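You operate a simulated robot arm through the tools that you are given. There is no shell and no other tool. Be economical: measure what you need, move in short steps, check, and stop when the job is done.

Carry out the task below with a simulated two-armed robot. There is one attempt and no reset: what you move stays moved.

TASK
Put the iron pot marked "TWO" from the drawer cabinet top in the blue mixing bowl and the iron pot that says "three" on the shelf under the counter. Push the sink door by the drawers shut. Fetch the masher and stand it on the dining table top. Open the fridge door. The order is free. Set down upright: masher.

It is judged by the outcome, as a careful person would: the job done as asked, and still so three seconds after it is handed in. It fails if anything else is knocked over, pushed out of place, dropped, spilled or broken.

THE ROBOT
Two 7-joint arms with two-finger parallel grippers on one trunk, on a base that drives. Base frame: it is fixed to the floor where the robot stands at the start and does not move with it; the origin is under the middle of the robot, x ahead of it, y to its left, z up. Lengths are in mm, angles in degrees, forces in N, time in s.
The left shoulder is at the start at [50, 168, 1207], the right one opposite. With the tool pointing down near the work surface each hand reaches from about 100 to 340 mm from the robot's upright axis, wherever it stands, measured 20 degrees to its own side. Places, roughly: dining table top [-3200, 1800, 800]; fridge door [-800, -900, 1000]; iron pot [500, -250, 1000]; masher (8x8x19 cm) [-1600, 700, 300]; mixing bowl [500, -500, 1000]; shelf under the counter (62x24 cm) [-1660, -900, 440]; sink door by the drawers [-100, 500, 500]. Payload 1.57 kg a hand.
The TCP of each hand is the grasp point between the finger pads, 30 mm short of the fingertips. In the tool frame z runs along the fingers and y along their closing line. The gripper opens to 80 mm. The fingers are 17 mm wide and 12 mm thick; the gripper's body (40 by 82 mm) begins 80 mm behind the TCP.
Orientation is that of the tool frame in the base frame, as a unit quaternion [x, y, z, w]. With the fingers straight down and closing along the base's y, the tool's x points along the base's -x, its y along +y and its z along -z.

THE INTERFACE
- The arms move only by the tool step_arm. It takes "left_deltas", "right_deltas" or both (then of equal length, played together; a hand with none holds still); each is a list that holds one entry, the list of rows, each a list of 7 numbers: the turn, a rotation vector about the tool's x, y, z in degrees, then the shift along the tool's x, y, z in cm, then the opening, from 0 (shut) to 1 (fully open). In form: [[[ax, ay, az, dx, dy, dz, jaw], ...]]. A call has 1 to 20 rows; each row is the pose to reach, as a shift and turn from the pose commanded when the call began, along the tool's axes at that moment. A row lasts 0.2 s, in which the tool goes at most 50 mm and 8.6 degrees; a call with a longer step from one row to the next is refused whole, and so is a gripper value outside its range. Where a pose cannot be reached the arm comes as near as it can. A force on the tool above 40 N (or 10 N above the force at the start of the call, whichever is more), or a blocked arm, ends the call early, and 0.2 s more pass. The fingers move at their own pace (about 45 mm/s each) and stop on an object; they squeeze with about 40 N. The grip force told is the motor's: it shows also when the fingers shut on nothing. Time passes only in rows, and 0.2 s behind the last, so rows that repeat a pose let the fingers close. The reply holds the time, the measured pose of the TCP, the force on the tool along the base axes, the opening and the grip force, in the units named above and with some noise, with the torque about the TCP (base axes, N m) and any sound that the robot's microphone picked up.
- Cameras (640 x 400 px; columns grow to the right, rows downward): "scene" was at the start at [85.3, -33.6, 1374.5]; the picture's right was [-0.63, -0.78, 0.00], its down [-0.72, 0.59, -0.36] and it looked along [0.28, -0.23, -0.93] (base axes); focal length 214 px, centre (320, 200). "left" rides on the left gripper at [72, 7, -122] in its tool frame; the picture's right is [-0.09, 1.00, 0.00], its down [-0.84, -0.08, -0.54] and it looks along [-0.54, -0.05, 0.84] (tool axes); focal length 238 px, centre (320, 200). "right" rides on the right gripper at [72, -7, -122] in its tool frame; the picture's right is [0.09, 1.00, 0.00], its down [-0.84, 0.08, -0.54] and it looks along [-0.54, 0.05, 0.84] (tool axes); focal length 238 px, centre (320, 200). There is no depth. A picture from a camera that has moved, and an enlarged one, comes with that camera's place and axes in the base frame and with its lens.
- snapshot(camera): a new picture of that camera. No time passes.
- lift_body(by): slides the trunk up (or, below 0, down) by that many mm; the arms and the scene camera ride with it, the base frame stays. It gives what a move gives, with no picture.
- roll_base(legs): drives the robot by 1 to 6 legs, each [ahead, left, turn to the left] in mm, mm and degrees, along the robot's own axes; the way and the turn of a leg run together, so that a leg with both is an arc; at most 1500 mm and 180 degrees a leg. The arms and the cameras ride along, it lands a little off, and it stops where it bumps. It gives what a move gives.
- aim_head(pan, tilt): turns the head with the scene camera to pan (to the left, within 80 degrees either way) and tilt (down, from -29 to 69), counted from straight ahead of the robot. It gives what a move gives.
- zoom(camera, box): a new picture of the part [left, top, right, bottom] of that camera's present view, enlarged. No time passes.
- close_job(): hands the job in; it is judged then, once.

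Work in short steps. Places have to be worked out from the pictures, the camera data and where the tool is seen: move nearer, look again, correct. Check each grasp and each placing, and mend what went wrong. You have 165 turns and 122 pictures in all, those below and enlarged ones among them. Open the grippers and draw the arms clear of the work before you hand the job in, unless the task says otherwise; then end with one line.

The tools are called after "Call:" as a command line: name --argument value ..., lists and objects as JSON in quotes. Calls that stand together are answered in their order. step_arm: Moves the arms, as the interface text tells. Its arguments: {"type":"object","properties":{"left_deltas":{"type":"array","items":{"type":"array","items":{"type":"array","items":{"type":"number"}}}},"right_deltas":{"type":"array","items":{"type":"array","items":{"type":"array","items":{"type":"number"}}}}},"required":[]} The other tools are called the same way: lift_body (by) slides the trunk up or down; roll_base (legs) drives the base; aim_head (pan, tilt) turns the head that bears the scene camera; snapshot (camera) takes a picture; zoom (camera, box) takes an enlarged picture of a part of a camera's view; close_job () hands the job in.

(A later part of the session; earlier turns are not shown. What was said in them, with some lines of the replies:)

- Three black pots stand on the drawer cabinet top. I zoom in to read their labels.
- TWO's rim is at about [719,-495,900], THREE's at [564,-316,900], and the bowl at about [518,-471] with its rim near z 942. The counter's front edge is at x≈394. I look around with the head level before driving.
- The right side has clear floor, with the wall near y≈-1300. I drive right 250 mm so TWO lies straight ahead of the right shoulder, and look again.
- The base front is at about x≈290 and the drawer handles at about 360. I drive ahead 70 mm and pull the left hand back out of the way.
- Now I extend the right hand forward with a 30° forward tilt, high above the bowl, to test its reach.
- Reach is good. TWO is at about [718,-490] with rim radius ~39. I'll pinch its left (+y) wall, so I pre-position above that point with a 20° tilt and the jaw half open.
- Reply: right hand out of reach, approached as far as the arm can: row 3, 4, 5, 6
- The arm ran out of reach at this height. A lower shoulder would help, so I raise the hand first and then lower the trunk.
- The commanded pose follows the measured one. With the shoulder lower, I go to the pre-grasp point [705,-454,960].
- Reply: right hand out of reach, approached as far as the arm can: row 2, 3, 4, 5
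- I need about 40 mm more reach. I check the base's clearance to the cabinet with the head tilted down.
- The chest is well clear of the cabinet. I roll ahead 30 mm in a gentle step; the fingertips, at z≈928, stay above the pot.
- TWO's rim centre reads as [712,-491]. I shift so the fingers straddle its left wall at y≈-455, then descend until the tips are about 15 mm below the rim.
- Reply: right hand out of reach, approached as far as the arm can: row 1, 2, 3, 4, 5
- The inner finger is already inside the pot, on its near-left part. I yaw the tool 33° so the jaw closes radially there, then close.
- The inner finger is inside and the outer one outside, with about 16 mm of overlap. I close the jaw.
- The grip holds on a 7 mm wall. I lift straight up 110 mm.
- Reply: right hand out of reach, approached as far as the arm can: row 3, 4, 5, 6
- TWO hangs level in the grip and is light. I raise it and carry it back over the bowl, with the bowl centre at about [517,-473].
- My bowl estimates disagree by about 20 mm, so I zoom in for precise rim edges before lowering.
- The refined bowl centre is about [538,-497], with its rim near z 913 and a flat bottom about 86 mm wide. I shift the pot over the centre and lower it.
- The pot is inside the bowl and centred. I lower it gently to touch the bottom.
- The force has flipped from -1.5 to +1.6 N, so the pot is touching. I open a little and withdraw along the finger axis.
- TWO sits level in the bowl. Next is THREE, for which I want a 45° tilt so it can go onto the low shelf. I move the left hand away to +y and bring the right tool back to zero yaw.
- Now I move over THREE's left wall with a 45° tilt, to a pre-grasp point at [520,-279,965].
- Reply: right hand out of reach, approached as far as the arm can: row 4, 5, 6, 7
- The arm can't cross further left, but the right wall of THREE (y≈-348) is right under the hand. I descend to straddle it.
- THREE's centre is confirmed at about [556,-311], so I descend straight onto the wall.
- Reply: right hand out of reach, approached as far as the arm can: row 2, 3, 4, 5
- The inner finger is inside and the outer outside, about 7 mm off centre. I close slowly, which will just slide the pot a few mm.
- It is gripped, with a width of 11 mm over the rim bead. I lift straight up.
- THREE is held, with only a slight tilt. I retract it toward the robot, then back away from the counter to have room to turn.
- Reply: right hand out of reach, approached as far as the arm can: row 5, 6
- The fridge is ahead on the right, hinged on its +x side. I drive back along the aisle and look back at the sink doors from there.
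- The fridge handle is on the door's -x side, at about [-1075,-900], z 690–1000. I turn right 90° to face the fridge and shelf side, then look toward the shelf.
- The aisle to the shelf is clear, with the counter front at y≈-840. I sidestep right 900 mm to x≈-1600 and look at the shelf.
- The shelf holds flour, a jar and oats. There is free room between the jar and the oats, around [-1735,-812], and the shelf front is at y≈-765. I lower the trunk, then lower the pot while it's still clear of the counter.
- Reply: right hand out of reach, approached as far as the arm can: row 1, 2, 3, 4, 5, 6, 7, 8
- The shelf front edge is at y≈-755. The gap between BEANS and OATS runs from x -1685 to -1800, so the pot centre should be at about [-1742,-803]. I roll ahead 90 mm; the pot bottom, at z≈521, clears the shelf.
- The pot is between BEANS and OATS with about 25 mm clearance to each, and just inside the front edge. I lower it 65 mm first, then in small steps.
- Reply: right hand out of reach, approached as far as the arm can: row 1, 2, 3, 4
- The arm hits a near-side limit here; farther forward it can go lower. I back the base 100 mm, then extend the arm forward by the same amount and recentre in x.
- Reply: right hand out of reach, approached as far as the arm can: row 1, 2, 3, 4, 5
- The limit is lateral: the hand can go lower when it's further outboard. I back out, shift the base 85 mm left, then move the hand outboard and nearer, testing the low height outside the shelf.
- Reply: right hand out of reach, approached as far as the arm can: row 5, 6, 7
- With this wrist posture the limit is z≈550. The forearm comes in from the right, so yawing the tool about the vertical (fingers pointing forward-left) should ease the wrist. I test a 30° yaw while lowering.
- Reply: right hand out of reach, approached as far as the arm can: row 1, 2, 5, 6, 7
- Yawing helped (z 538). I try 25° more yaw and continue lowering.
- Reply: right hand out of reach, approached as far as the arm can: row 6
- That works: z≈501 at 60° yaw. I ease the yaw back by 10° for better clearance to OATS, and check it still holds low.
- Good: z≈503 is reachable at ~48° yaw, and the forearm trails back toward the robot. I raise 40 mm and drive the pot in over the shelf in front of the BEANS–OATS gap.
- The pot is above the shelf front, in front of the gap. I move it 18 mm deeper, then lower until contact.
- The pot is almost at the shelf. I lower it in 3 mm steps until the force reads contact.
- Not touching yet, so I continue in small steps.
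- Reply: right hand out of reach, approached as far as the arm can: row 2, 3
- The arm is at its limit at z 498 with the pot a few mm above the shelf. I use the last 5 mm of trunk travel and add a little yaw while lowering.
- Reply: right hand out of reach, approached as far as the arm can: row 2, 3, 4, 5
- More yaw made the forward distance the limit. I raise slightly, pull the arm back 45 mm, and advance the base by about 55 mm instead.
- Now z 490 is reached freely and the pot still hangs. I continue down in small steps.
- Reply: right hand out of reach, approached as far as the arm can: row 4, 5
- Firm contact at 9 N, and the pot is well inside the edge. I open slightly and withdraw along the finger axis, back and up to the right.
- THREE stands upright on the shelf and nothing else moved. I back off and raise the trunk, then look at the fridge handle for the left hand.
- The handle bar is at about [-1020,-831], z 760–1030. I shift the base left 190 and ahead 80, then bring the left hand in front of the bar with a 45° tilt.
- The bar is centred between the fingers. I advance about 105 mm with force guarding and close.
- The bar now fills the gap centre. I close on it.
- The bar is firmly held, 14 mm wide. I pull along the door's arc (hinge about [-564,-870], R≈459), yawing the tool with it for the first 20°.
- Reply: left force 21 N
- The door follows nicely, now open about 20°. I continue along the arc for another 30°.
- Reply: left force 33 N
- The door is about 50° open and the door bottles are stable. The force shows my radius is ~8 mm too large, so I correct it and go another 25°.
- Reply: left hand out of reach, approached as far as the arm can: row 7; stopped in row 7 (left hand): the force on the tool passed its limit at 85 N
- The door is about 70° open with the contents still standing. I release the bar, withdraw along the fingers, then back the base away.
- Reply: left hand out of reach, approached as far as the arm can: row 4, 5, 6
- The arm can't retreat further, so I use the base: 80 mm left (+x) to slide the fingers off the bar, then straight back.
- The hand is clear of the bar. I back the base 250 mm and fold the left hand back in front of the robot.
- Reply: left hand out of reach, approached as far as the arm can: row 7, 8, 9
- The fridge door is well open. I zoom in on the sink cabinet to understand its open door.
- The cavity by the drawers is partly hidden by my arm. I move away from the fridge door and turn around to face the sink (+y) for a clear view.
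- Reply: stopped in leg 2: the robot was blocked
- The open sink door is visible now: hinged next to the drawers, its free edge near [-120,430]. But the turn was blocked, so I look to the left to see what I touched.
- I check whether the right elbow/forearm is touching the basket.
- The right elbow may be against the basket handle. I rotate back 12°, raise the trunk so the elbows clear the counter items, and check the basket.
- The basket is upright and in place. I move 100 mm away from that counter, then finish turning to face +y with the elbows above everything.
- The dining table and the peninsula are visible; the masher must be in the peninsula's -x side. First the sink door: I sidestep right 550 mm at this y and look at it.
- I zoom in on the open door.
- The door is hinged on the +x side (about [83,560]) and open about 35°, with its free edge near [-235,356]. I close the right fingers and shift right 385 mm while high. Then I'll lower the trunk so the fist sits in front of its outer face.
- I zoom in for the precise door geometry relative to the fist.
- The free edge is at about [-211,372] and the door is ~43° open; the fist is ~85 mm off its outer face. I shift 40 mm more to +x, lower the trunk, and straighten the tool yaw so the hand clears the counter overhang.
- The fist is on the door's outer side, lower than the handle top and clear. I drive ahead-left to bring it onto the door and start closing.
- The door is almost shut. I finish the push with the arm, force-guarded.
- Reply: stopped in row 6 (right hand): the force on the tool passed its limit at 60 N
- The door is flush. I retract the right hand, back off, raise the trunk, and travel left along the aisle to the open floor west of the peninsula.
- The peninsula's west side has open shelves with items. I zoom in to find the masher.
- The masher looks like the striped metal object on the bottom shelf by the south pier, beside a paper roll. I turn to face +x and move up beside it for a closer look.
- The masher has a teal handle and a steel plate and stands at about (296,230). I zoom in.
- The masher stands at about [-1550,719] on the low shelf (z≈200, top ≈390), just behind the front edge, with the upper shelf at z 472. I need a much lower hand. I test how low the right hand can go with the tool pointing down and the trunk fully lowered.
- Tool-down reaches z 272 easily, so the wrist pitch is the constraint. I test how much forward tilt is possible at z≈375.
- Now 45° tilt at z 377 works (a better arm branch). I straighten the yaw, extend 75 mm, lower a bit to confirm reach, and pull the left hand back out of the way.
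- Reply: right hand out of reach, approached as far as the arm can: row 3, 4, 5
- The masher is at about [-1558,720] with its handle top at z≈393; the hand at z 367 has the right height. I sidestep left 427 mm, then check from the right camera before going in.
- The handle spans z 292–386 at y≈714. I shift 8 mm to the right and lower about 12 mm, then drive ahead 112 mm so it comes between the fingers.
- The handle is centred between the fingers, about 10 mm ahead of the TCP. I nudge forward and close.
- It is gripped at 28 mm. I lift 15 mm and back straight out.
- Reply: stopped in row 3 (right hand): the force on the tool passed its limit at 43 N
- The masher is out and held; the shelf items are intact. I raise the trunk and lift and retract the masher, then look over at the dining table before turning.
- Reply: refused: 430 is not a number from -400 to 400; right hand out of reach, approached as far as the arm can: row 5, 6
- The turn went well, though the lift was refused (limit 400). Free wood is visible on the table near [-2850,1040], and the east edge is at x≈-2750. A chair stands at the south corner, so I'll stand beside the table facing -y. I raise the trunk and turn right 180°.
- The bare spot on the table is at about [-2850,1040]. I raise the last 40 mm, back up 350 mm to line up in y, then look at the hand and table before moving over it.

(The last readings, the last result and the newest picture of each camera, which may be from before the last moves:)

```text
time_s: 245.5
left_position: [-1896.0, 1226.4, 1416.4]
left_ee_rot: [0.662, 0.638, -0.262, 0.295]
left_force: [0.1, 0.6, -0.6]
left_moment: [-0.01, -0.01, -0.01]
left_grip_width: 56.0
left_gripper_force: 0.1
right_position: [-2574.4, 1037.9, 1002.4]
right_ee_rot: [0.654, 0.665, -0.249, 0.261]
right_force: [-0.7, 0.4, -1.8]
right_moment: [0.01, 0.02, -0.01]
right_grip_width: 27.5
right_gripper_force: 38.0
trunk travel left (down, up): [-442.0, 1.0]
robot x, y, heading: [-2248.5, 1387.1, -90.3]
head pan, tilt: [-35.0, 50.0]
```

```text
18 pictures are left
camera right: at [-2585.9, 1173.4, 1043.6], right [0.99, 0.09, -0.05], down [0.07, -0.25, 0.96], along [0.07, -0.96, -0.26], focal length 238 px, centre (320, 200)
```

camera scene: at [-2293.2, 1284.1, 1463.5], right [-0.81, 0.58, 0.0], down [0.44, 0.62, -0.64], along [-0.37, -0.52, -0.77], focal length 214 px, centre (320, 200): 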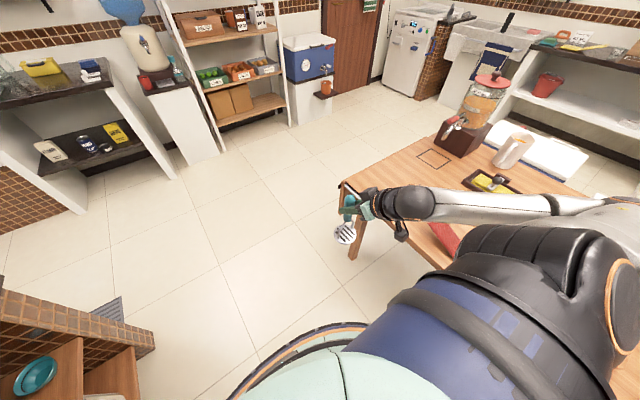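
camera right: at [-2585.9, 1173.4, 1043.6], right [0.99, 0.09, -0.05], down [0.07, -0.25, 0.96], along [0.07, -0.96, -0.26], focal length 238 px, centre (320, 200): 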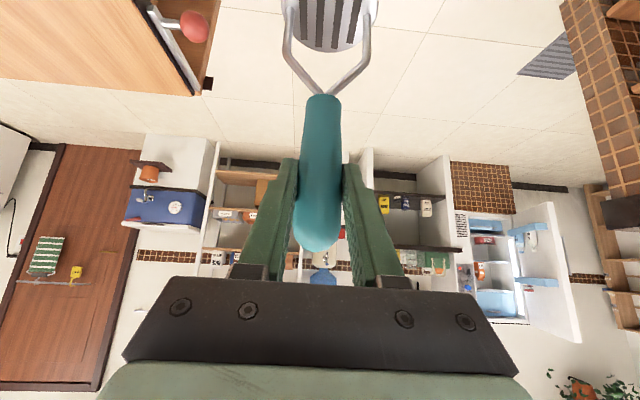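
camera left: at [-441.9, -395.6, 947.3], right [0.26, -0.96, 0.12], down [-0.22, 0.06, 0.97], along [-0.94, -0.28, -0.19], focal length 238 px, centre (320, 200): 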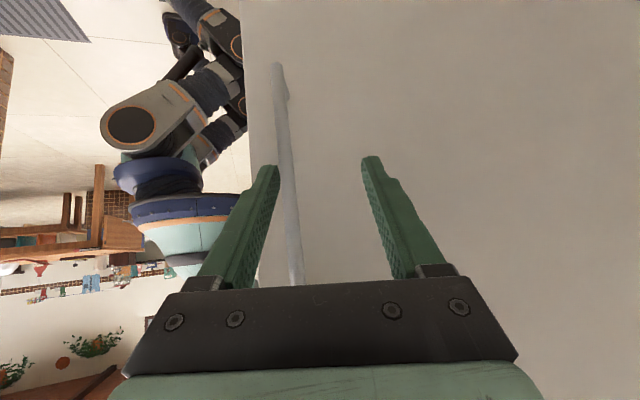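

The table's SE corner is at about [-2777,794] and the area just north of it is bare. I move the base right 215 and ahead 58, then the arm 75 mm outboard to put the masher above [-2865,980].

Call:
roll_base --legs '[[58, -215, 0]]'

Call:
step_arm --right_deltas '[[[0, 0, 0, 0, -2.5, 0, 0], [0, 0, 0, 0, -5, 0, 0], [0, 0, 0, 0, -7.5, 0, 0], [0, 0, 0, 0, -7.5, 0, 0]]]'

Call:
snapshot --camera "scene"

Call:
snapshot --camera "right"

```text
time_s: 248.0
left_position: [-2110.4, 1168.4, 1416.8]
left_ee_rot: [0.661, 0.638, -0.262, 0.295]
left_force: [-0.6, 0.9, 0.3]
left_moment: [-0.01, -0.01, 0.03]
left_grip_width: 56.0
left_gripper_force: 0.0
right_position: [-2789.1, 981.0, 1002.5]
right_ee_rot: [0.654, 0.665, -0.249, 0.262]
right_force: [-0.2, -0.1, -1.8]
right_moment: [0.03, -0.01, 0.0]
right_grip_width: 27.3
right_gripper_force: 38.3
trunk travel left (down, up): [-442.0, 1.0]
robot x, y, heading: [-2466.4, 1332.1, -90.2]
head pan, tilt: [-35.0, 50.0]
```

```text
time_s: 249.0
left_position: [-2110.6, 1170.2, 1416.6]
left_ee_rot: [0.661, 0.638, -0.262, 0.296]
left_force: [0.8, -0.1, -0.2]
left_moment: [-0.01, -0.02, -0.01]
left_grip_width: 56.1
left_gripper_force: 0.0
right_position: [-2864.1, 980.4, 1001.7]
right_ee_rot: [0.653, 0.665, -0.249, 0.261]
right_force: [0.0, 0.6, -0.8]
right_moment: [-0.01, -0.03, -0.02]
right_grip_width: 27.7
right_gripper_force: 37.7
trunk travel left (down, up): [-442.0, 1.0]
robot x, y, heading: [-2464.5, 1326.7, -90.4]
head pan, tilt: [-35.0, 50.0]
```

```text
17 pictures are left
camera scene: at [-2507.1, 1227.7, 1463.4], right [-0.82, 0.58, 0.0], down [0.44, 0.62, -0.64], along [-0.37, -0.52, -0.77], focal length 214 px, centre (320, 200)
```

scene: 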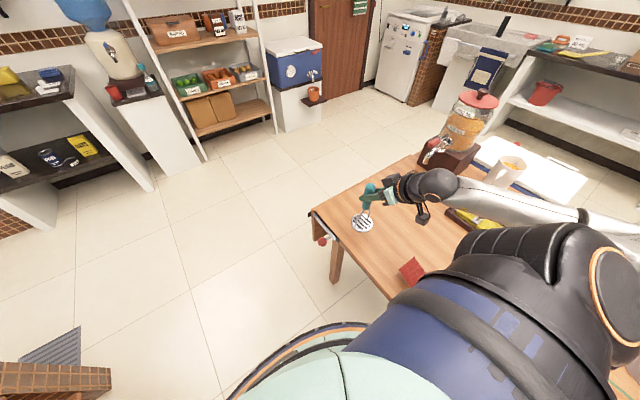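

```text
16 pictures are left
camera right: at [-2875.2, 1115.7, 1043.0], right [0.99, 0.09, -0.05], down [0.07, -0.25, 0.96], along [0.07, -0.96, -0.26], focal length 238 px, centre (320, 200)
```

right: 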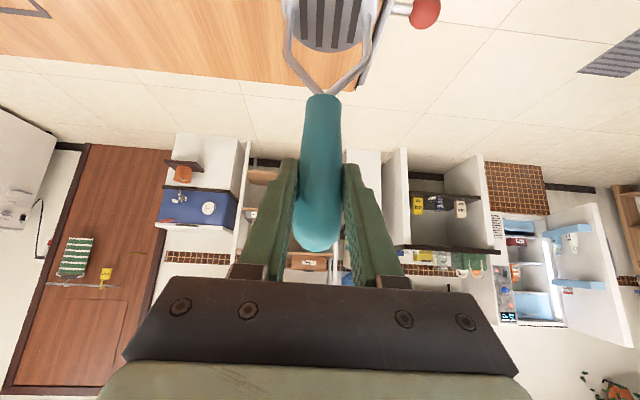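

The masher hangs over bare wood, about 100 mm inside the east edge. I lower 55 mm, then go in small steps to contact.

Call:
step_arm --right_deltas '[[[0, 0, 0, 1.2, 0, 1.4, 0], [0, 0, 0, 2.4, 0, 2.7, 0], [0, 0, 0, 3.6, 0, 4.1, 0], [0, 0, 0, 3.6, 0, 4.1, 0]]]'

Call:
zoom --camera "scene" --box '[290, 150, 450, 280]'

```text
time_s: 250.0
left_position: [-2110.6, 1170.2, 1415.9]
left_ee_rot: [0.662, 0.638, -0.261, 0.295]
left_force: [-0.9, 1.0, 0.0]
left_moment: [-0.01, 0.01, 0.01]
left_grip_width: 55.9
left_gripper_force: 0.0
right_position: [-2862.9, 980.2, 947.5]
right_ee_rot: [0.654, 0.665, -0.249, 0.262]
right_force: [-0.3, 0.5, -0.1]
right_moment: [0.0, 0.02, -0.01]
right_grip_width: 27.7
right_gripper_force: 38.0
trunk travel left (down, up): [-442.0, 1.0]
robot x, y, heading: [-2465.8, 1334.9, -90.3]
head pan, tilt: [-35.0, 50.0]
```

```text
3.08 times, centred on (370, 215) of scene
camera zoom: at [-2507.2, 1227.9, 1463.4], right [-0.82, 0.58, 0.0], down [0.44, 0.62, -0.64], along [-0.37, -0.52, -0.77], focal length 660 px, centre (166, 154)
```

zoom: 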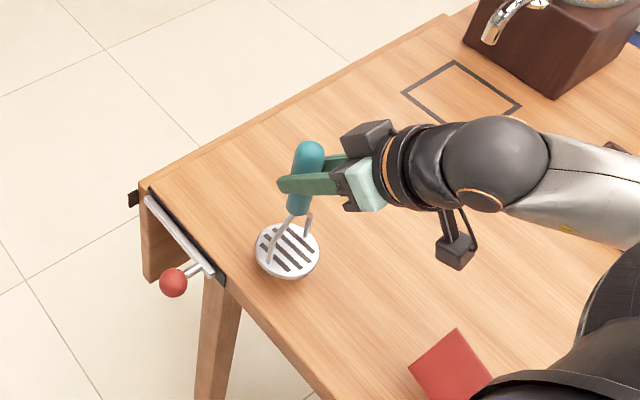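

The masher hangs upright. I lower in small force-guarded steps.

Call:
step_arm --right_deltas '[[[0, 0, 0, 0.25, 0, 0.28, 0], [0, 0, 0, 0.5, 0, 0.56, 0], [0, 0, 0, 0.75, 0, 0.84, 0], [0, 0, 0, 0.75, 0, 0.84, 0]]]'

```text
time_s: 251.0
left_position: [-2109.7, 1170.5, 1415.3]
left_ee_rot: [0.661, 0.638, -0.262, 0.295]
left_force: [-0.2, -0.6, 0.3]
left_moment: [0.01, 0.0, 0.0]
left_grip_width: 56.0
left_gripper_force: 0.0
right_position: [-2862.9, 980.5, 935.5]
right_ee_rot: [0.655, 0.665, -0.249, 0.261]
right_force: [0.4, 0.5, -1.8]
right_moment: [-0.01, -0.01, -0.01]
right_grip_width: 27.7
right_gripper_force: 38.5
trunk travel left (down, up): [-442.0, 1.0]
robot x, y, heading: [-2464.8, 1329.3, -90.5]
head pan, tilt: [-35.0, 50.0]
```

Still free, so I continue.

Call:
step_arm --right_deltas '[[[0, 0, 0, 0.25, 0, 0.28, 0], [0, 0, 0, 0.5, 0, 0.56, 0], [0, 0, 0, 0.75, 0, 0.84, 0], [0, 0, 0, 1.0, 0, 1.1, 0], [0, 0, 0, 1.0, 0, 1.1, 0]]]'

Call:
zoom --camera "scene" --box '[290, 150, 450, 280]'

```text
time_s: 252.2
left_position: [-2111.0, 1169.8, 1417.0]
left_ee_rot: [0.662, 0.637, -0.263, 0.295]
left_force: [-0.5, -0.2, 0.1]
left_moment: [-0.02, -0.01, 0.0]
left_grip_width: 55.7
left_gripper_force: 0.1
right_position: [-2863.1, 978.8, 920.9]
right_ee_rot: [0.654, 0.664, -0.249, 0.261]
right_force: [0.2, 0.8, -1.9]
right_moment: [0.01, 0.0, 0.0]
right_grip_width: 27.5
right_gripper_force: 38.5
trunk travel left (down, up): [-442.0, 1.0]
robot x, y, heading: [-2462.9, 1329.8, -90.1]
head pan, tilt: [-35.0, 50.0]
```

```text
3.08 times, centred on (370, 215) of scene
camera zoom: at [-2507.3, 1227.8, 1463.4], right [-0.82, 0.58, 0.0], down [0.44, 0.62, -0.64], along [-0.37, -0.52, -0.77], focal length 660 px, centre (166, 154)
```

zoom: 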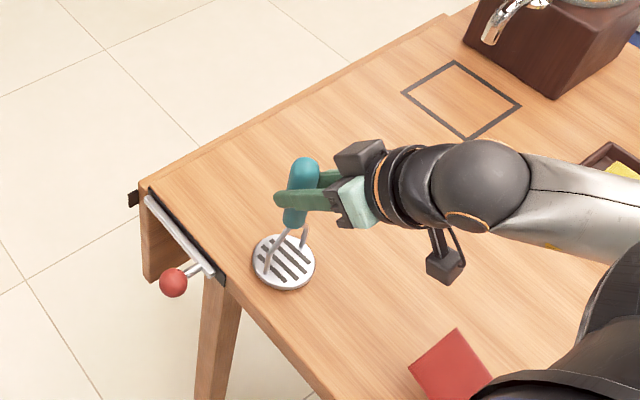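

Near the surface now; I continue in 4 mm steps.

Call:
step_arm --right_deltas '[[[0, 0, 0, 0.25, 0, 0.28, 0], [0, 0, 0, 0.5, 0, 0.56, 0], [0, 0, 0, 0.75, 0, 0.84, 0], [0, 0, 0, 1.0, 0, 1.1, 0], [0, 0, 0, 1.0, 0, 1.1, 0]]]'

```text
time_s: 253.4
left_position: [-2107.0, 1172.2, 1416.8]
left_ee_rot: [0.661, 0.638, -0.264, 0.295]
left_force: [0.3, 1.0, -0.5]
left_moment: [0.01, -0.01, 0.02]
left_grip_width: 56.1
left_gripper_force: 0.0
right_position: [-2862.4, 977.6, 911.8]
right_ee_rot: [0.65, 0.664, -0.255, 0.266]
right_force: [-1.5, 4.3, 34.2]
right_moment: [-0.65, 0.06, -0.05]
right_grip_width: 28.1
right_gripper_force: 38.6
trunk travel left (down, up): [-442.0, 1.0]
robot x, y, heading: [-2464.4, 1328.3, -90.3]
head pan, tilt: [-35.0, 50.0]
```

Contact at 34 N. I relieve a few mm so it rests lightly, then check.

Call:
step_arm --right_deltas '[[[0, 0, 0, -0.15, 0, -0.2, 0], [0, 0, 0, -0.3, 0, -0.35, 0], [0, 0, 0, -0.3, 0, -0.35, 0]]]'

```text
time_s: 254.2
left_position: [-2109.4, 1169.8, 1416.9]
left_ee_rot: [0.661, 0.638, -0.262, 0.295]
left_force: [-0.2, -0.2, -0.5]
left_moment: [-0.02, 0.03, -0.02]
left_grip_width: 56.0
left_gripper_force: 0.0
right_position: [-2861.3, 978.9, 910.8]
right_ee_rot: [0.653, 0.665, -0.25, 0.262]
right_force: [0.9, -5.4, 12.6]
right_moment: [-1.04, 0.12, 0.05]
right_grip_width: 27.9
right_gripper_force: 38.1
trunk travel left (down, up): [-442.0, 1.0]
robot x, y, heading: [-2461.7, 1330.8, -90.5]
head pan, tilt: [-35.0, 50.0]
```

It is resting with light load. I ease up 2 mm more, then open slowly and withdraw along the finger axis.

Call:
step_arm --right_deltas '[[[0, 0, 0, -0.12, 0, -0.14, 0], [0, 0, 0, -0.12, 0, -0.14, 0.4], [0, 0, 0, -0.12, 0, -0.14, 0.55], [0, 0, 0, -0.12, 0, -0.14, 0.7], [0, 0, 0, -0.12, 0, -0.14, 0.7], [0, 0, 0, -0.12, 0, -0.14, 0.7]]]'

Call:
snapshot --camera "right"

Call:
zoom --camera "scene" --box '[290, 150, 450, 280]'

```text
time_s: 255.6
left_position: [-2110.2, 1169.3, 1417.7]
left_ee_rot: [0.661, 0.638, -0.262, 0.296]
left_force: [-0.2, -0.2, 0.1]
left_moment: [-0.03, 0.01, -0.02]
left_grip_width: 56.1
left_gripper_force: 0.0
right_position: [-2862.4, 979.1, 912.3]
right_ee_rot: [0.654, 0.665, -0.249, 0.261]
right_force: [-0.6, 0.3, -1.2]
right_moment: [-0.03, 0.02, 0.04]
right_grip_width: 56.2
right_gripper_force: 0.0
trunk travel left (down, up): [-442.0, 1.0]
robot x, y, heading: [-2465.1, 1330.5, -90.5]
head pan, tilt: [-35.0, 50.0]
```

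```text
13 pictures are left
camera right: at [-2873.8, 1114.9, 953.6], right [0.99, 0.09, -0.05], down [0.07, -0.25, 0.96], along [0.07, -0.96, -0.26], focal length 238 px, centre (320, 200)
```

right: 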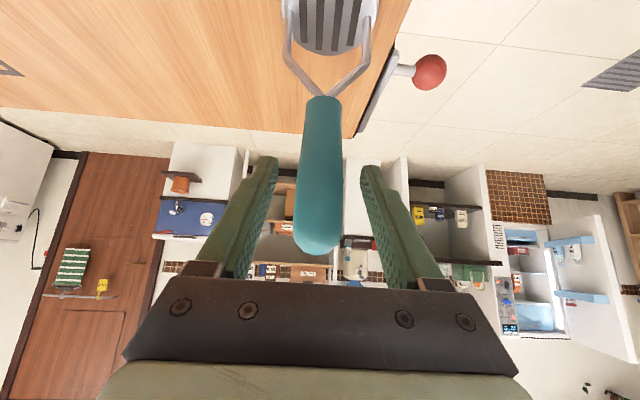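

```text
3.08 times, centred on (370, 215) of scene
camera zoom: at [-2507.2, 1227.9, 1463.4], right [-0.82, 0.58, 0.0], down [0.44, 0.62, -0.64], along [-0.37, -0.52, -0.77], focal length 660 px, centre (166, 154)
```

zoom: 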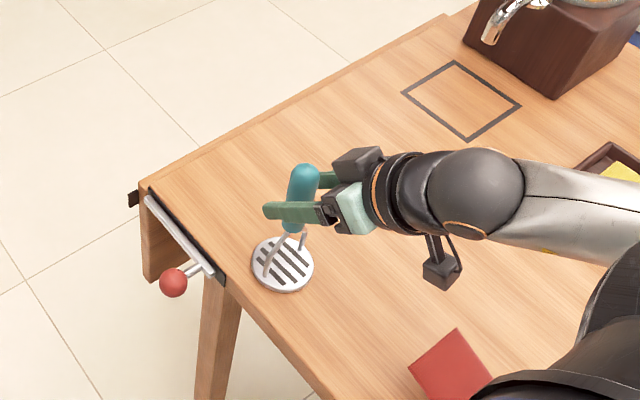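

The masher stands by itself between the open fingers. I withdraw along the finger axis (back and up).

Call:
step_arm --right_deltas '[[[0, 0, 0, 0, 0, -1, 0.7], [0, 0, 0, 0, 0, -3, 0.7], [0, 0, 0, 0, 0, -6, 0.7], [0, 0, 0, 0, 0, -10, 0.7], [0, 0, 0, 0, 0, -13, 0.7]]]'

Call:
zoom --camera "scene" --box '[290, 130, 450, 290]'

```text
time_s: 256.8
left_position: [-2110.6, 1169.7, 1415.9]
left_ee_rot: [0.661, 0.638, -0.262, 0.295]
left_force: [-0.7, -0.5, -0.9]
left_moment: [0.04, -0.01, -0.03]
left_grip_width: 56.3
left_gripper_force: 0.1
right_position: [-2864.0, 1057.9, 1005.3]
right_ee_rot: [0.655, 0.664, -0.249, 0.26]
right_force: [-0.1, -0.3, 1.0]
right_moment: [0.0, -0.03, 0.02]
right_grip_width: 56.3
right_gripper_force: 0.0
right hand out of reach, approached as far as the arm can: row 5
trunk travel left (down, up): [-442.0, 1.0]
robot x, y, heading: [-2461.8, 1327.5, -90.4]
head pan, tilt: [-35.0, 50.0]
```

```text
2.50 times, centred on (370, 210) of scene
camera zoom: at [-2507.3, 1227.5, 1463.4], right [-0.82, 0.58, 0.0], down [0.44, 0.62, -0.64], along [-0.37, -0.52, -0.77], focal length 536 px, centre (195, 175)
```

zoom: 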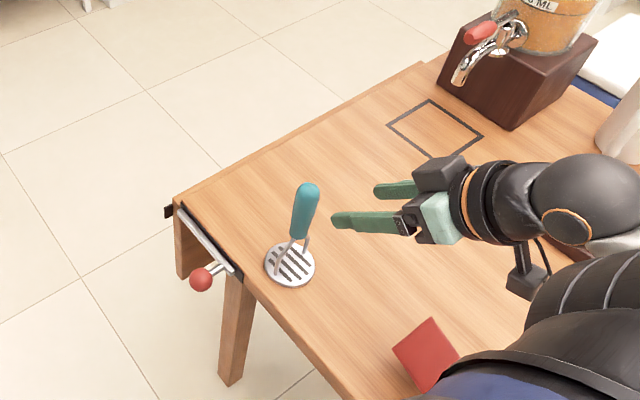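

The masher stands upright, free of the gripper. I drive away from the table to clear the arms and take a last look.

Call:
roll_base --legs '[[0, 330, 0]]'

Call:
snapshot --camera "scene"

Call:
aim_head --pan 30 --tilt 20

Call:
snapshot --camera "scene"

```text
time_s: 260.3
left_position: [-1781.9, 1166.7, 1416.2]
left_ee_rot: [0.662, 0.637, -0.262, 0.295]
left_force: [-0.3, -0.1, -0.3]
left_moment: [0.02, -0.01, 0.01]
left_grip_width: 56.0
left_gripper_force: 0.1
right_position: [-2536.7, 1056.1, 1004.9]
right_ee_rot: [0.655, 0.664, -0.249, 0.26]
right_force: [-0.4, -0.2, 0.5]
right_moment: [0.03, 0.02, 0.02]
right_grip_width: 56.0
right_gripper_force: 0.0
trunk travel left (down, up): [-442.0, 1.0]
robot x, y, heading: [-2138.2, 1327.6, -90.8]
head pan, tilt: [-35.0, 50.0]
```

```text
10 pictures are left
camera scene: at [-2179.8, 1225.6, 1463.5], right [-0.81, 0.58, 0.0], down [0.44, 0.62, -0.64], along [-0.37, -0.52, -0.77], focal length 214 px, centre (320, 200)
```

scene: 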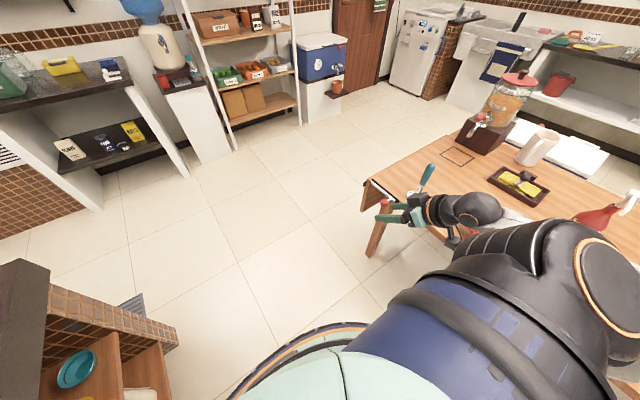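

```text
time_s: 261.6
left_position: [-1783.5, 1167.3, 1416.9]
left_ee_rot: [0.662, 0.638, -0.262, 0.295]
left_force: [0.2, 0.0, 0.5]
left_moment: [-0.03, 0.01, -0.01]
left_grip_width: 55.9
left_gripper_force: 0.1
right_position: [-2536.0, 1057.0, 1005.5]
right_ee_rot: [0.655, 0.665, -0.248, 0.26]
right_force: [-0.4, 0.1, 0.6]
right_moment: [0.0, 0.02, -0.01]
right_grip_width: 55.9
right_gripper_force: 0.1
trunk travel left (down, up): [-442.0, 1.0]
robot x, y, heading: [-2134.1, 1326.4, -90.5]
head pan, tilt: [30.0, 20.0]
```

```text
9 pictures are left
camera scene: at [-2089.4, 1207.3, 1509.0], right [-0.87, -0.49, 0.0], down [-0.17, 0.3, -0.94], along [0.46, -0.82, -0.34], focal length 214 px, centre (320, 200)
```

scene: 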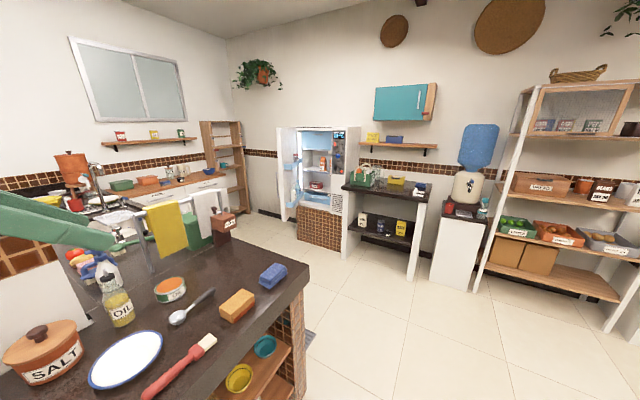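

The fridge is open, THREE is on the shelf, TWO is in the bowl, the sink door is shut and the masher stands on the table. Both grippers are open and clear, so I hand in.

Call:
close_job

```text
The job is handed in.
```

I finished every part of the task and handed the job in. Pot TWO is in the blue bowl, pot THREE is on the shelf under the counter, the sink door is shut, the masher stands upright on the dining table, and the fridge door is open about 70°. While I was turning, the base was blocked once, possibly by the basket handle on the counter; the basket was upright and in place afterwards.
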